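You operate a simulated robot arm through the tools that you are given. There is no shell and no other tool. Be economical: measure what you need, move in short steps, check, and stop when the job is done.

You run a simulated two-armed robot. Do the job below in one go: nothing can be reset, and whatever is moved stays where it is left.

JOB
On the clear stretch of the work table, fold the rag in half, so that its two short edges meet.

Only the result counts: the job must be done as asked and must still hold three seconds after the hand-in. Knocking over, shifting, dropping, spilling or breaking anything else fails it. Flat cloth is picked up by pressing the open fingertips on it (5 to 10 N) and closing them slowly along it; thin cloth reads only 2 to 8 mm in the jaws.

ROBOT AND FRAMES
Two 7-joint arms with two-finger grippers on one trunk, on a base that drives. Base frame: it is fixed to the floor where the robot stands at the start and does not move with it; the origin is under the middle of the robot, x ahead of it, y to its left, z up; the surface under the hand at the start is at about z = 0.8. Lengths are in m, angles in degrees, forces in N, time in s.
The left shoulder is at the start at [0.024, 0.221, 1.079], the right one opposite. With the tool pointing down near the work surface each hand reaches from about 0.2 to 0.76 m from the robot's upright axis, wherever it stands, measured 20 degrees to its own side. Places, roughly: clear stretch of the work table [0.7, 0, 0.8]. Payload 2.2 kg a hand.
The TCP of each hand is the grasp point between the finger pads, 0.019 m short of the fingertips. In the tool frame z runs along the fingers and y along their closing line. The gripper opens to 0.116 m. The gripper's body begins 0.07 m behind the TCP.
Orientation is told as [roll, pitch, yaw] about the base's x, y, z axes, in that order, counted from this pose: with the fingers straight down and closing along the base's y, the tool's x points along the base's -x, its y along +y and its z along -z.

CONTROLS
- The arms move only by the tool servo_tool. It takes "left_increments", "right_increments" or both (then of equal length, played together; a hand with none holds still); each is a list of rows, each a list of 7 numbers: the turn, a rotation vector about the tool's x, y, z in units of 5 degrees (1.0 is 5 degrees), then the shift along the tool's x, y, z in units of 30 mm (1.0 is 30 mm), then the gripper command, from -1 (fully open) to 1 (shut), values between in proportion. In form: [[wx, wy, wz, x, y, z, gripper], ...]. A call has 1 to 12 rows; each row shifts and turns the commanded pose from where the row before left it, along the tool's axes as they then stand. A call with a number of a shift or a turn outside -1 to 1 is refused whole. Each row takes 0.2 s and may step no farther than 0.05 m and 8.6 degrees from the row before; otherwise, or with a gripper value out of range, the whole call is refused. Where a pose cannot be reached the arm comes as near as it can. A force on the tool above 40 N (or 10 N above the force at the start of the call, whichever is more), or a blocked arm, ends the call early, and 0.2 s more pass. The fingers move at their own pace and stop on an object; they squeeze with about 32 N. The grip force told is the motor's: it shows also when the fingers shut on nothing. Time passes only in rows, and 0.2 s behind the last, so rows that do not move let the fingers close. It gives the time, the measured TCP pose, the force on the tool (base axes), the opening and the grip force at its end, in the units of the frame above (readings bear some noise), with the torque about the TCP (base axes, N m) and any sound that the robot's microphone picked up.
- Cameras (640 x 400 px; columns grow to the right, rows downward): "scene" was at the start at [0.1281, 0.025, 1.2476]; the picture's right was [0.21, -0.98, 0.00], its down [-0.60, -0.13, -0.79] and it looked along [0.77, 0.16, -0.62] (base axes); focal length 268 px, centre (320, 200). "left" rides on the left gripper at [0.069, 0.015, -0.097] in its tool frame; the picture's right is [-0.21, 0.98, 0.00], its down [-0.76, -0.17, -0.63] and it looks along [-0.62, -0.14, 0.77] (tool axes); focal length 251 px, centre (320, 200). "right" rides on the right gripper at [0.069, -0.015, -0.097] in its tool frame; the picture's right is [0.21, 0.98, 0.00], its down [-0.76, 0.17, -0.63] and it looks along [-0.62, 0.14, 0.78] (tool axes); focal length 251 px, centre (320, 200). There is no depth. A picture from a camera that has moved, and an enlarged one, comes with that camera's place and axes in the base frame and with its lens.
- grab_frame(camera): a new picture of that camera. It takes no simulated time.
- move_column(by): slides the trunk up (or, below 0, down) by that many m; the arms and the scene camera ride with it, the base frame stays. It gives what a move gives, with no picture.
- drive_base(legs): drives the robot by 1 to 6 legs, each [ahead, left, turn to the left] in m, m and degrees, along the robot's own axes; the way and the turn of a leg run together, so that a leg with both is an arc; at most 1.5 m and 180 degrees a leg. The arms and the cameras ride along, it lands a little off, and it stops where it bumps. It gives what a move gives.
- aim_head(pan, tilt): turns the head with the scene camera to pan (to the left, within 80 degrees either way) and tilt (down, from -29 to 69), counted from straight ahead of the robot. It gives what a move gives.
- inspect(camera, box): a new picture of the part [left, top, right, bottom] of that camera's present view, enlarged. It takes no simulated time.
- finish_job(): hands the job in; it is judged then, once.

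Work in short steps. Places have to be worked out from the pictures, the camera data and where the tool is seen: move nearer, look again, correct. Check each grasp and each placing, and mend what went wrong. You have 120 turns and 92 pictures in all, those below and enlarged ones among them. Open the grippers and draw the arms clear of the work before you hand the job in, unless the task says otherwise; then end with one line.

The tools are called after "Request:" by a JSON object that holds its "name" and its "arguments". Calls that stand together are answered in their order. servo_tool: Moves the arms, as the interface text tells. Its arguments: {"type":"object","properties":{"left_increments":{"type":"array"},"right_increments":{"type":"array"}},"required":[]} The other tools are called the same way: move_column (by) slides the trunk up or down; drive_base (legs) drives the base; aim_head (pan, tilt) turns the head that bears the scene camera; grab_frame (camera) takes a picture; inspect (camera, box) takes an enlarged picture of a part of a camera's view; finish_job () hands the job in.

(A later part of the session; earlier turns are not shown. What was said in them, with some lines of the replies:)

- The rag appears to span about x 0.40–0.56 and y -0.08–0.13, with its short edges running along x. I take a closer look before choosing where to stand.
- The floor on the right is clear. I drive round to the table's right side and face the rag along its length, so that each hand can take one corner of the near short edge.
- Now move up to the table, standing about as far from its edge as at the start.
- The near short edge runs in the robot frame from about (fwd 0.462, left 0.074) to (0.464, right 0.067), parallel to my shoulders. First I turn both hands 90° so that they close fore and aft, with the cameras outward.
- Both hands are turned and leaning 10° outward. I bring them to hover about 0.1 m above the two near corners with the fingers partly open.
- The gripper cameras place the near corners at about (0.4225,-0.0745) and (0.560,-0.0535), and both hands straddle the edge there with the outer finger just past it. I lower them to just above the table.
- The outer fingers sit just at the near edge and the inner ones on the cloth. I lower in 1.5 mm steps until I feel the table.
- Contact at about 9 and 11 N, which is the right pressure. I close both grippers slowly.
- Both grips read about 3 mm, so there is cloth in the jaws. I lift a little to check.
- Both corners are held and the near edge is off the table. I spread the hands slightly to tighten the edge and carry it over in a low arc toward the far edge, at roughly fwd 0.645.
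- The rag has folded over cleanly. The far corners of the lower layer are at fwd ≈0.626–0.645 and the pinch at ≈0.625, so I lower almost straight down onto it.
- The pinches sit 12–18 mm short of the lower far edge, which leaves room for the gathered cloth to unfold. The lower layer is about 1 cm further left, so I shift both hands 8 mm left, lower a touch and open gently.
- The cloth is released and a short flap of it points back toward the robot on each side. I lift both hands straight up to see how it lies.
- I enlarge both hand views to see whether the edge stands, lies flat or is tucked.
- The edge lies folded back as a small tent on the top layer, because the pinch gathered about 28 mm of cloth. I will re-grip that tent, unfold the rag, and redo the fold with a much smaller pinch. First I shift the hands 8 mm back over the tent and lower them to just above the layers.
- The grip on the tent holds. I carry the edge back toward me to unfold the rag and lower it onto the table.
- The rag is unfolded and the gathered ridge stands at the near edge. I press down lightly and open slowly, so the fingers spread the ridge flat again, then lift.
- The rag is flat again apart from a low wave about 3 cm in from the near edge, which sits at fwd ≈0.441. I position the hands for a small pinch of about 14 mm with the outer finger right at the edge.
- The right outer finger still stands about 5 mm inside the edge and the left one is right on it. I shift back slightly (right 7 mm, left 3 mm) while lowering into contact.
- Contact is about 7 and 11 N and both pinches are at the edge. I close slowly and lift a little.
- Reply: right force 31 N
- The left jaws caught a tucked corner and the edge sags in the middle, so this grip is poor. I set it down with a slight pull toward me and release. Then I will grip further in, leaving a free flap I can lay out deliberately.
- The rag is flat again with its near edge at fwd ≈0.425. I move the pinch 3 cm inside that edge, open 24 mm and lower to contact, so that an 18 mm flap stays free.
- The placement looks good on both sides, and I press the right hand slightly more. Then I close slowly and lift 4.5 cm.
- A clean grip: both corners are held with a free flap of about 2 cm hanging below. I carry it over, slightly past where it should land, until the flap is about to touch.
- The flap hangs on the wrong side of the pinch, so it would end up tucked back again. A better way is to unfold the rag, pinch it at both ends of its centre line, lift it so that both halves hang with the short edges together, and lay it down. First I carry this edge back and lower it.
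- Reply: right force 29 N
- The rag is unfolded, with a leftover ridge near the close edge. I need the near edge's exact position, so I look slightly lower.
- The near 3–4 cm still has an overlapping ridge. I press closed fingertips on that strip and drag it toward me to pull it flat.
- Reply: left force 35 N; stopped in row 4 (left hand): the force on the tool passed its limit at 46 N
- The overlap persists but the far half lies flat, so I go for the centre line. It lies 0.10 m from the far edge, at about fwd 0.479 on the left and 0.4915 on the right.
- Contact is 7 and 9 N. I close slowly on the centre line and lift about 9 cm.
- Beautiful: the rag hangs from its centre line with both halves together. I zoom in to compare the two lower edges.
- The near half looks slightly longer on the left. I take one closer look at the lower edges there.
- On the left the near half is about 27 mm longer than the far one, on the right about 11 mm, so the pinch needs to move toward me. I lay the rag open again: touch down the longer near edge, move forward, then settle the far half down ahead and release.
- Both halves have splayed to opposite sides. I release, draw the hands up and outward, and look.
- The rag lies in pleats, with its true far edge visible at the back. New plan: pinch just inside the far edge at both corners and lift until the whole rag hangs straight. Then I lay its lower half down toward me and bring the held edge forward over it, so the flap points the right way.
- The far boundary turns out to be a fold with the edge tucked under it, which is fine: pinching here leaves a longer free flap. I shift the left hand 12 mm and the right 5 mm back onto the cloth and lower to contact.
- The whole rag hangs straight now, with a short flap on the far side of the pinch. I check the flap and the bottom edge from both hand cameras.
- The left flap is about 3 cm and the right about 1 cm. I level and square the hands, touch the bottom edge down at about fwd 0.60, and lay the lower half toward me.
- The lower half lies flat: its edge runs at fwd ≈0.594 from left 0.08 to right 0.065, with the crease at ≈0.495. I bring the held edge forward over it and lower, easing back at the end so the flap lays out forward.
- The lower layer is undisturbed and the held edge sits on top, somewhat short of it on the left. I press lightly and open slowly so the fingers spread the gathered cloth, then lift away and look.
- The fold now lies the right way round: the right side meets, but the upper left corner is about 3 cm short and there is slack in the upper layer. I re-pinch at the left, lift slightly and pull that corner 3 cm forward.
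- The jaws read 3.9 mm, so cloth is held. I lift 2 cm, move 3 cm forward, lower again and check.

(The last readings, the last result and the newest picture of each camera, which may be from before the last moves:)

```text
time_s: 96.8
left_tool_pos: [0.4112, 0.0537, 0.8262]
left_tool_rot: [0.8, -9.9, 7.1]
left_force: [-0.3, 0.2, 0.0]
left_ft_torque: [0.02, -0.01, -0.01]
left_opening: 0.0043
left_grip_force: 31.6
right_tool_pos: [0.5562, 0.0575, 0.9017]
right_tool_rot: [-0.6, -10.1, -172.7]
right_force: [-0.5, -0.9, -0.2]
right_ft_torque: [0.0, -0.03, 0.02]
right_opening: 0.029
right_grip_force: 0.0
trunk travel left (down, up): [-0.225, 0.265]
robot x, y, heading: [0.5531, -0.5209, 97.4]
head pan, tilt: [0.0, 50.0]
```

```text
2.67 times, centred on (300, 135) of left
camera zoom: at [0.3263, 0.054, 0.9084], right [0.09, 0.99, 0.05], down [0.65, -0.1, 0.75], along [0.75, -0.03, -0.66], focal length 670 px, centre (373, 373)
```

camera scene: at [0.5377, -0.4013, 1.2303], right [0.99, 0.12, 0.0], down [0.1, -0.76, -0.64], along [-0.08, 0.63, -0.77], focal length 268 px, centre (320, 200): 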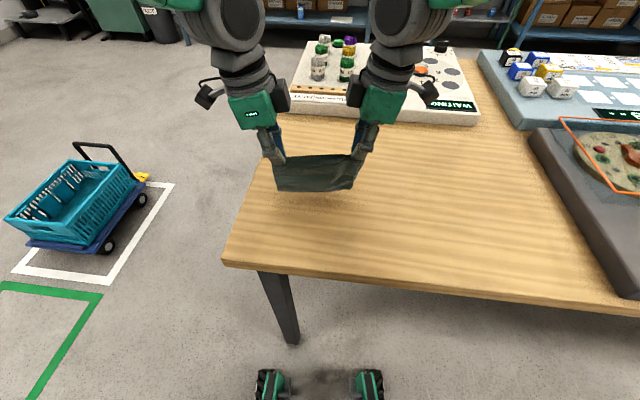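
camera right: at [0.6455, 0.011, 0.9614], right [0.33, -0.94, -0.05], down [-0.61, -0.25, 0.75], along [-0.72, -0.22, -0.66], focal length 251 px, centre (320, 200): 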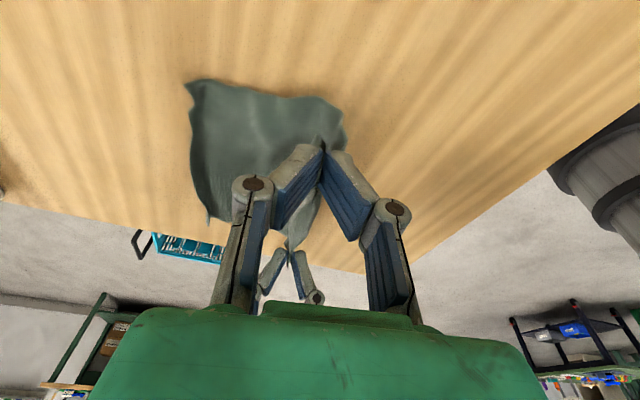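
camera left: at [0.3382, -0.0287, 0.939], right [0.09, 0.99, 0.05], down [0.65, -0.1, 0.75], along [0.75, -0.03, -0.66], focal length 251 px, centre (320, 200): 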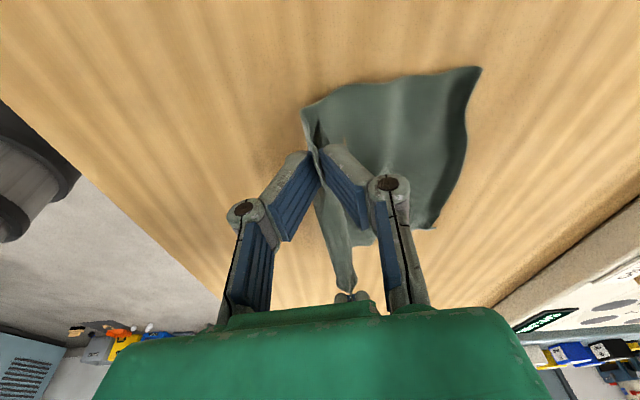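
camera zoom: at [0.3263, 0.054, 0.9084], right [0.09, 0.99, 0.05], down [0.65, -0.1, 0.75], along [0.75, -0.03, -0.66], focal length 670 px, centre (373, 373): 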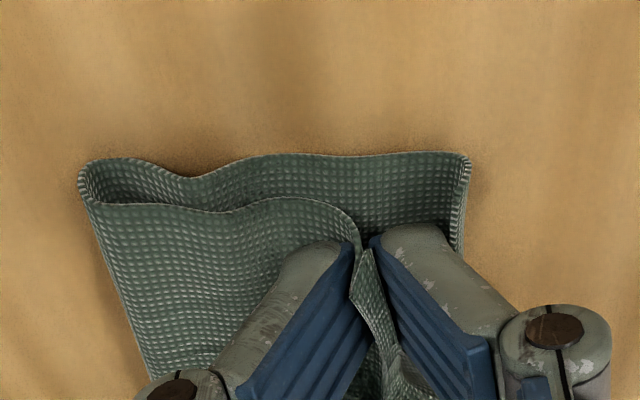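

The corner is now nearly over the lower one. I ease it 6 mm further, press lightly, open slowly to spread the gather, and lift off.

Request:
{"name": "servo_tool", "arguments": {"left_increments": [[0, 0, 0, 0, 0.2, 0, 1], [0, 0, 0, 0.014, 0, 0.08, 1], [0, 0, 0, 0, 0, 0, 0.93], [0, 0, 0, 0, 0, 0, 0.86], [0, 0, 0, 0, 0, 0, 0.79], [0, 0, 0, 0, 0, 0, 0.72], [0, 0, 0, 0, 0, 0, 0.65], [0, 0, 0, 0, 0, 0, 0.58], [0, 0, 0, -0.087, 0, -0.492, 0.58], [0, 0, 0, -0.174, 0, -0.985, 0.58], [0, 0, 0, -0.174, 0, -0.985, 0.58], [0, 0, 0, -0.174, 0, -0.985, 0.58]]}}

Request:
{"name": "grab_frame", "arguments": {"camera": "left"}}

```text
time_s: 99.4
left_tool_pos: [0.411, 0.0561, 0.9294]
left_tool_rot: [0.9, -10.0, 7.1]
left_force: [-0.4, 0.2, 0.5]
left_ft_torque: [-0.02, 0.03, 0.01]
left_opening: 0.0244
left_grip_force: 0.0
right_tool_pos: [0.5574, 0.0565, 0.9024]
right_tool_rot: [-0.5, -10.1, -172.7]
right_force: [0.1, 0.3, -0.6]
right_ft_torque: [0.0, -0.03, -0.02]
right_opening: 0.0288
right_grip_force: 0.1
trunk travel left (down, up): [-0.225, 0.265]
robot x, y, heading: [0.552, -0.5174, 97.2]
head pan, tilt: [0.0, 50.0]
```

```text
4 pictures are left
camera left: at [0.3257, 0.0575, 1.0117], right [0.09, 0.99, 0.05], down [0.65, -0.1, 0.75], along [0.75, -0.03, -0.66], focal length 251 px, centre (320, 200)
```

left: 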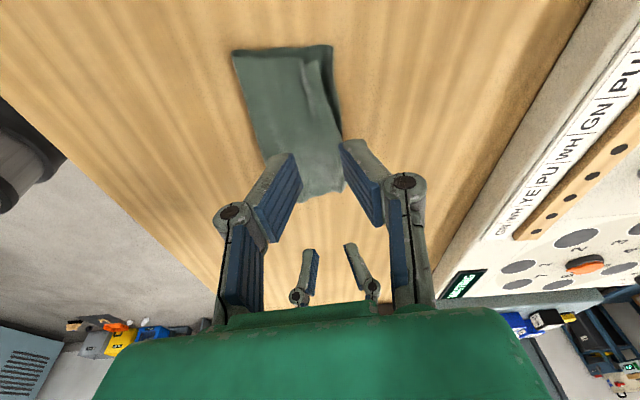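

The fold looks neat now. One enlarged look shows how closely the edges meet.

Request:
{"name": "inspect", "arguments": {"camera": "left", "box": [220, 30, 380, 210]}}

```text
2.22 times, centred on (300, 120) of left
camera zoom: at [0.3257, 0.0575, 1.0117], right [0.09, 0.99, 0.05], down [0.65, -0.1, 0.75], along [0.75, -0.03, -0.66], focal length 559 px, centre (364, 378)
```

zoom: 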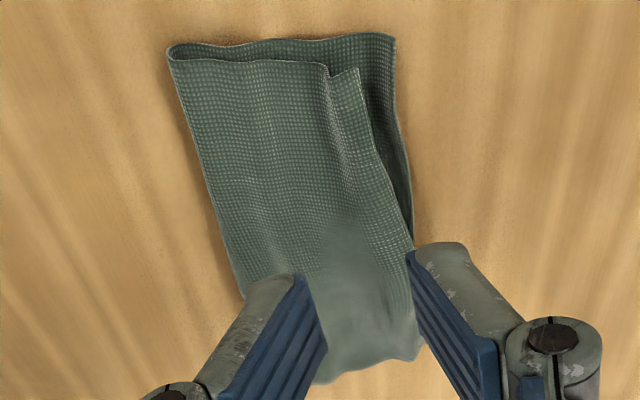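

The right side meets and the left corner is about 13 mm short. I repeat the small left re-pinch and pull it forward by that amount.

Request:
{"name": "servo_tool", "arguments": {"left_increments": [[0, 0, 0, 0.153, -0.33, 0.864, 0.56], [0, 0, 0, 0.153, 0, 0.864, 0.56], [0, 0, 0, 0.153, 0, 0.864, 0.56], [0, 0, 0, 0.153, 0, 0.864, 0.56], [0, 0, 0, 0, 0, 0, 0.62], [0, 0, 0, 0, 0, 0, 0.7], [0, 0, 0, 0, 0, 0, 0.78], [0, 0, 0, 0, 0, 0, 0.86], [0, 0, 0, 0, 0, 0, 0.94], [0, 0, 0, 0, 0, 0, 1], [0, 0, 0, 0, 0, 0, 1]]}}

```text
time_s: 101.8
left_tool_pos: [0.413, 0.0483, 0.8246]
left_tool_rot: [0.7, -9.9, 7.1]
left_force: [-0.1, -0.1, 0.3]
left_ft_torque: [0.0, -0.02, 0.0]
left_opening: 0.0051
left_grip_force: 32.3
right_tool_pos: [0.5562, 0.0562, 0.9009]
right_tool_rot: [-0.5, -10.1, -172.7]
right_force: [1.1, 0.5, 0.0]
right_ft_torque: [-0.01, 0.01, 0.01]
right_opening: 0.029
right_grip_force: 0.0
trunk travel left (down, up): [-0.225, 0.265]
robot x, y, heading: [0.5515, -0.5192, 97.2]
head pan, tilt: [0.0, 50.0]
```

Cloth is held (5 mm). I lift 1.2 cm, pull 1.3 cm forward, lower, open slowly and lift off.

Request:
{"name": "servo_tool", "arguments": {"left_increments": [[0, 0, 0, -0.07, 0, -0.394, 1], [0, 0, 0, 0, 0.22, 0, 1], [0, 0, 0, 0, 0.22, 0, 1], [0, 0, 0, 0.07, 0, 0.394, 1], [0, 0, 0, 0.01, 0, 0.05, 0.95], [0, 0, 0, 0, 0, 0, 0.87], [0, 0, 0, 0, 0, 0, 0.79], [0, 0, 0, 0, 0, 0, 0.71], [0, 0, 0, 0, 0, 0, 0.63], [0, 0, 0, -0.087, 0, -0.492, 0.6], [0, 0, 0, -0.174, 0, -0.985, 0.6], [0, 0, 0, -0.174, 0, -0.985, 0.6]]}}

Request:
{"name": "inspect", "arguments": {"camera": "left", "box": [200, 20, 380, 200]}}

```text
time_s: 104.4
left_tool_pos: [0.409, 0.062, 0.9005]
left_tool_rot: [0.8, -10.1, 7.2]
left_force: [-0.4, 0.3, 0.8]
left_ft_torque: [0.05, -0.02, 0.02]
left_opening: 0.0233
left_grip_force: 0.1
right_tool_pos: [0.5573, 0.057, 0.9011]
right_tool_rot: [-0.4, -10.2, -172.7]
right_force: [0.0, 0.1, 0.4]
right_ft_torque: [0.03, 0.01, 0.0]
right_opening: 0.0288
right_grip_force: 0.0
trunk travel left (down, up): [-0.225, 0.265]
robot x, y, heading: [0.5519, -0.5231, 97.0]
head pan, tilt: [0.0, 50.0]
```

```text
2.22 times, centred on (290, 110) of left
camera zoom: at [0.325, 0.0632, 0.9818], right [0.09, 0.99, 0.05], down [0.65, -0.1, 0.75], along [0.75, -0.03, -0.66], focal length 559 px, centre (387, 400)
```

zoom: 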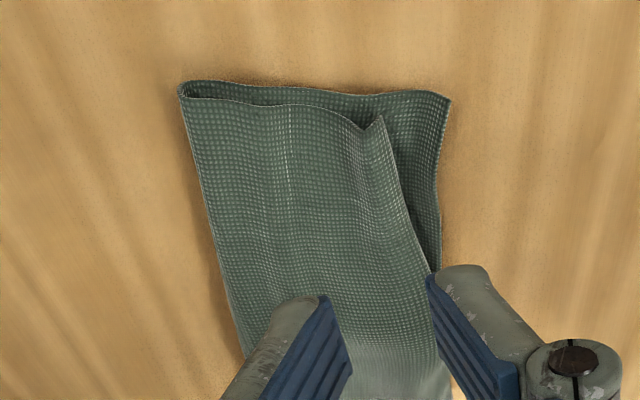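

That pull dragged the lower layer along a little, so the left corner now lacks about 2 cm. I repeat the earlier successful variant: jaws centred on the upper edge, not pressing, a higher lift, then 1.5 cm forward.

Request:
{"name": "servo_tool", "arguments": {"left_increments": [[0, 0, 0, 0.142, 0.18, 0.805, 0.5], [0, 0, 0, 0.142, 0, 0.805, 0.5], [0, 0, 0, 0.147, 0, 0.83, 0.5], [0, 0, 0, 0, 0, 0, 0.58], [0, 0, 0, 0, 0, 0, 0.66], [0, 0, 0, 0, 0, 0, 0.74], [0, 0, 0, 0, 0, 0, 0.82], [0, 0, 0, 0, 0, 0, 0.9], [0, 0, 0, 0, 0, 0, 1], [0, 0, 0, 0, 0, 0, 1], [0, 0, 0, 0, 0, 0, 1]]}}

```text
time_s: 106.8
left_tool_pos: [0.4101, 0.0669, 0.8231]
left_tool_rot: [0.8, -10.0, 7.1]
left_force: [0.5, -0.5, -0.5]
left_ft_torque: [-0.01, 0.01, 0.05]
left_opening: 0.0047
left_grip_force: 32.2
right_tool_pos: [0.5571, 0.0568, 0.9007]
right_tool_rot: [-0.4, -10.1, -172.6]
right_force: [0.6, -0.4, 0.1]
right_ft_torque: [0.02, 0.0, 0.02]
right_opening: 0.029
right_grip_force: 0.0
trunk travel left (down, up): [-0.225, 0.265]
robot x, y, heading: [0.5466, -0.5224, 97.3]
head pan, tilt: [0.0, 50.0]
```

Held at 4.7 mm with no contact force. I lift 2 cm, move 1.6 cm forward, lower, open without pressing hard, and lift off.

Request:
{"name": "servo_tool", "arguments": {"left_increments": [[0, 0, 0, -0.058, 0, -0.328, 1], [0, 0, 0, -0.058, 0, -0.328, 1], [0, 0, 0, 0, 0.28, 0, 1], [0, 0, 0, 0, 0.28, 0, 1], [0, 0, 0, 0.058, 0, 0.328, 1], [0, 0, 0, 0.052, 0, 0.295, 1], [0, 0, 0, 0, 0, 0, 0.9], [0, 0, 0, 0, 0, 0, 0.76], [0, 0, 0, 0, 0, 0, 0.6], [0, 0, 0, -0.087, 0, -0.492, 0.5], [0, 0, 0, -0.174, 0, -0.985, 0.5], [0, 0, 0, -0.174, 0, -0.985, 0.5]]}}

Request:
{"name": "inspect", "arguments": {"camera": "left", "box": [200, 20, 380, 200]}}

```text
time_s: 109.4
left_tool_pos: [0.4093, 0.0826, 0.901]
left_tool_rot: [0.7, -10.1, 7.2]
left_force: [0.4, -0.2, -0.7]
left_ft_torque: [0.02, 0.01, -0.02]
left_opening: 0.0292
left_grip_force: 0.1
right_tool_pos: [0.5571, 0.0576, 0.9021]
right_tool_rot: [-0.5, -10.0, -172.7]
right_force: [0.2, -0.6, 0.6]
right_ft_torque: [-0.01, 0.01, -0.01]
right_opening: 0.0291
right_grip_force: 0.0
trunk travel left (down, up): [-0.225, 0.265]
robot x, y, heading: [0.5499, -0.5172, 96.9]
head pan, tilt: [0.0, 50.0]
```

```text
2.22 times, centred on (290, 110) of left
camera zoom: at [0.3239, 0.0845, 0.9832], right [0.09, 0.99, 0.05], down [0.65, -0.1, 0.75], along [0.75, -0.03, -0.66], focal length 559 px, centre (387, 400)
```

zoom: 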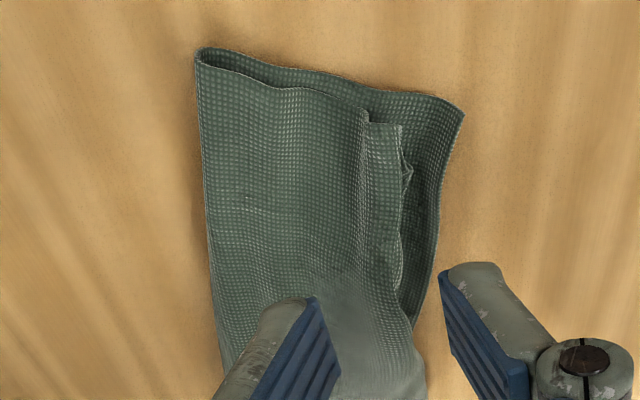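

A ridge of gathered cloth still sits near the upper left edge. I re-pinch it in place without moving it, press lightly and open slowly, to spread it so that the edge moves forward.

Request:
{"name": "servo_tool", "arguments": {"left_increments": [[0, 0, 0, 0.15, 0, 0.848, 0.5], [0, 0, 0, 0.15, 0, 0.848, 0.5], [0, 0, 0, 0.146, 0, 0.83, 0.5], [0, 0, 0, 0, 0, 0, 0.62], [0, 0, 0, 0, 0, 0, 0.75], [0, 0, 0, 0, 0, 0, 0.88], [0, 0, 0, 0, 0, 0, 1], [0, 0, 0, 0, 0, 0, 1]]}}

Request:
{"name": "servo_tool", "arguments": {"left_increments": [[0, 0, 0, -0.02, 0.1, -0.12, 1], [0, 0, 0, 0.025, 0.1, 0.14, 1], [0, 0, 0, 0.009, 0, 0.05, 0.95], [0, 0, 0, 0, 0.05, 0, 0.88], [0, 0, 0, 0, 0.05, 0, 0.8], [0, 0, 0, 0, 0.05, 0, 0.72], [0, 0, 0, 0, 0.05, 0, 0.64], [0, 0, 0, 0, 0, 0, 0.56], [0, 0, 0, -0.087, 0, -0.492, 0.5], [0, 0, 0, -0.174, 0, -0.985, 0.5], [0, 0, 0, -0.174, 0, -0.985, 0.5]]}}

Request:
{"name": "servo_tool", "arguments": {"left_increments": [[0, 0, 0, 0.9, 0, -0.5, 0.2], [0, 0, 0, 0.9, 0, -0.5, -0.2], [0, 0, 0, 0.9, 0, -0.5, -0.6], [0, 0, 0, 0.9, 0, -0.5, -1]], "right_increments": [[0, 0, 0, 0.9, 0, -0.5, 0.2], [0, 0, 0, 0.9, 0, -0.5, -0.2], [0, 0, 0, 0.9, 0, -0.5, -0.6], [0, 0, 0, 0.9, 0, -0.5, -1]]}}

Request:
{"name": "inspect", "arguments": {"camera": "scene", "box": [264, 115, 376, 185]}}

```text
time_s: 111.2
left_tool_pos: [0.408, 0.0831, 0.8231]
left_tool_rot: [0.8, -10.0, 7.2]
left_force: [-0.4, 0.1, 2.3]
left_ft_torque: [-0.01, 0.02, 0.05]
left_opening: 0.004
left_grip_force: 31.1
right_tool_pos: [0.556, 0.0568, 0.9009]
right_tool_rot: [-0.6, -10.1, -172.7]
right_force: [0.8, 0.2, 0.2]
right_ft_torque: [0.0, 0.0, 0.02]
right_opening: 0.0291
right_grip_force: 0.1
trunk travel left (down, up): [-0.225, 0.265]
robot x, y, heading: [0.5563, -0.5233, 97.1]
head pan, tilt: [0.0, 50.0]
```

```text
time_s: 113.6
left_tool_pos: [0.407, 0.0925, 0.8966]
left_tool_rot: [0.8, -10.0, 7.2]
left_force: [0.0, 0.4, -0.2]
left_ft_torque: [0.0, 0.01, 0.02]
left_opening: 0.0287
left_grip_force: 0.0
right_tool_pos: [0.5567, 0.056, 0.9015]
right_tool_rot: [-0.6, -10.1, -172.6]
right_force: [0.1, -0.1, -0.9]
right_ft_torque: [0.03, 0.03, -0.01]
right_opening: 0.029
right_grip_force: 0.1
trunk travel left (down, up): [-0.225, 0.265]
robot x, y, heading: [0.5551, -0.5209, 97.4]
head pan, tilt: [0.0, 50.0]
```

```text
time_s: 114.6
left_tool_pos: [0.2896, 0.0777, 0.9381]
left_tool_rot: [1.0, -10.0, 7.0]
left_force: [-0.3, 0.0, 1.1]
left_ft_torque: [0.04, -0.01, -0.01]
left_opening: 0.1159
left_grip_force: 0.1
right_tool_pos: [0.6713, 0.0713, 0.9422]
right_tool_rot: [-0.5, -10.1, -172.6]
right_force: [-0.4, -1.1, -0.3]
right_ft_torque: [0.04, 0.02, 0.02]
right_opening: 0.1163
right_grip_force: 0.1
trunk travel left (down, up): [-0.225, 0.265]
robot x, y, heading: [0.5533, -0.5233, 97.3]
head pan, tilt: [0.0, 50.0]
```

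```text
5.71 times, centred on (320, 150) of scene
camera zoom: at [0.5378, -0.4011, 1.2303], right [0.99, 0.12, 0.0], down [0.1, -0.76, -0.64], along [-0.08, 0.63, -0.77], focal length 1534 px, centre (320, 486)
```

zoom: 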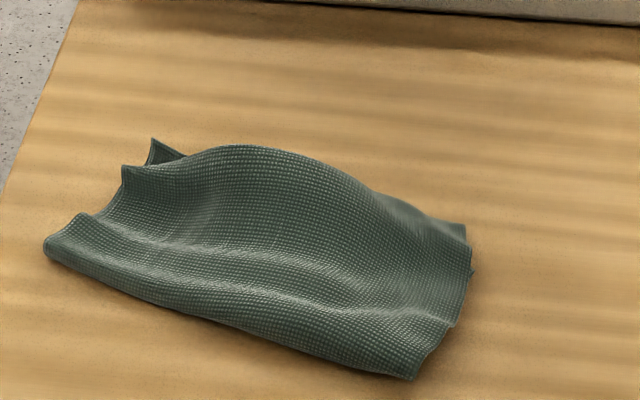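

The rag lies folded in half: both short edges sit on the far side, meeting at the right and about 1.5 cm apart at the left corner. Both grippers are open and clear of the work, and my pictures are used up, so I hand in.

Request:
{"name": "finish_job", "arguments": {}}

```text
The job is handed in.
```

The rag is folded in half on the clear stretch of the table and handed in, but not perfectly: in the last picture the short edges met at the right, while the left corners were still about 1.5 cm apart and the top layer bulged a little in the middle.
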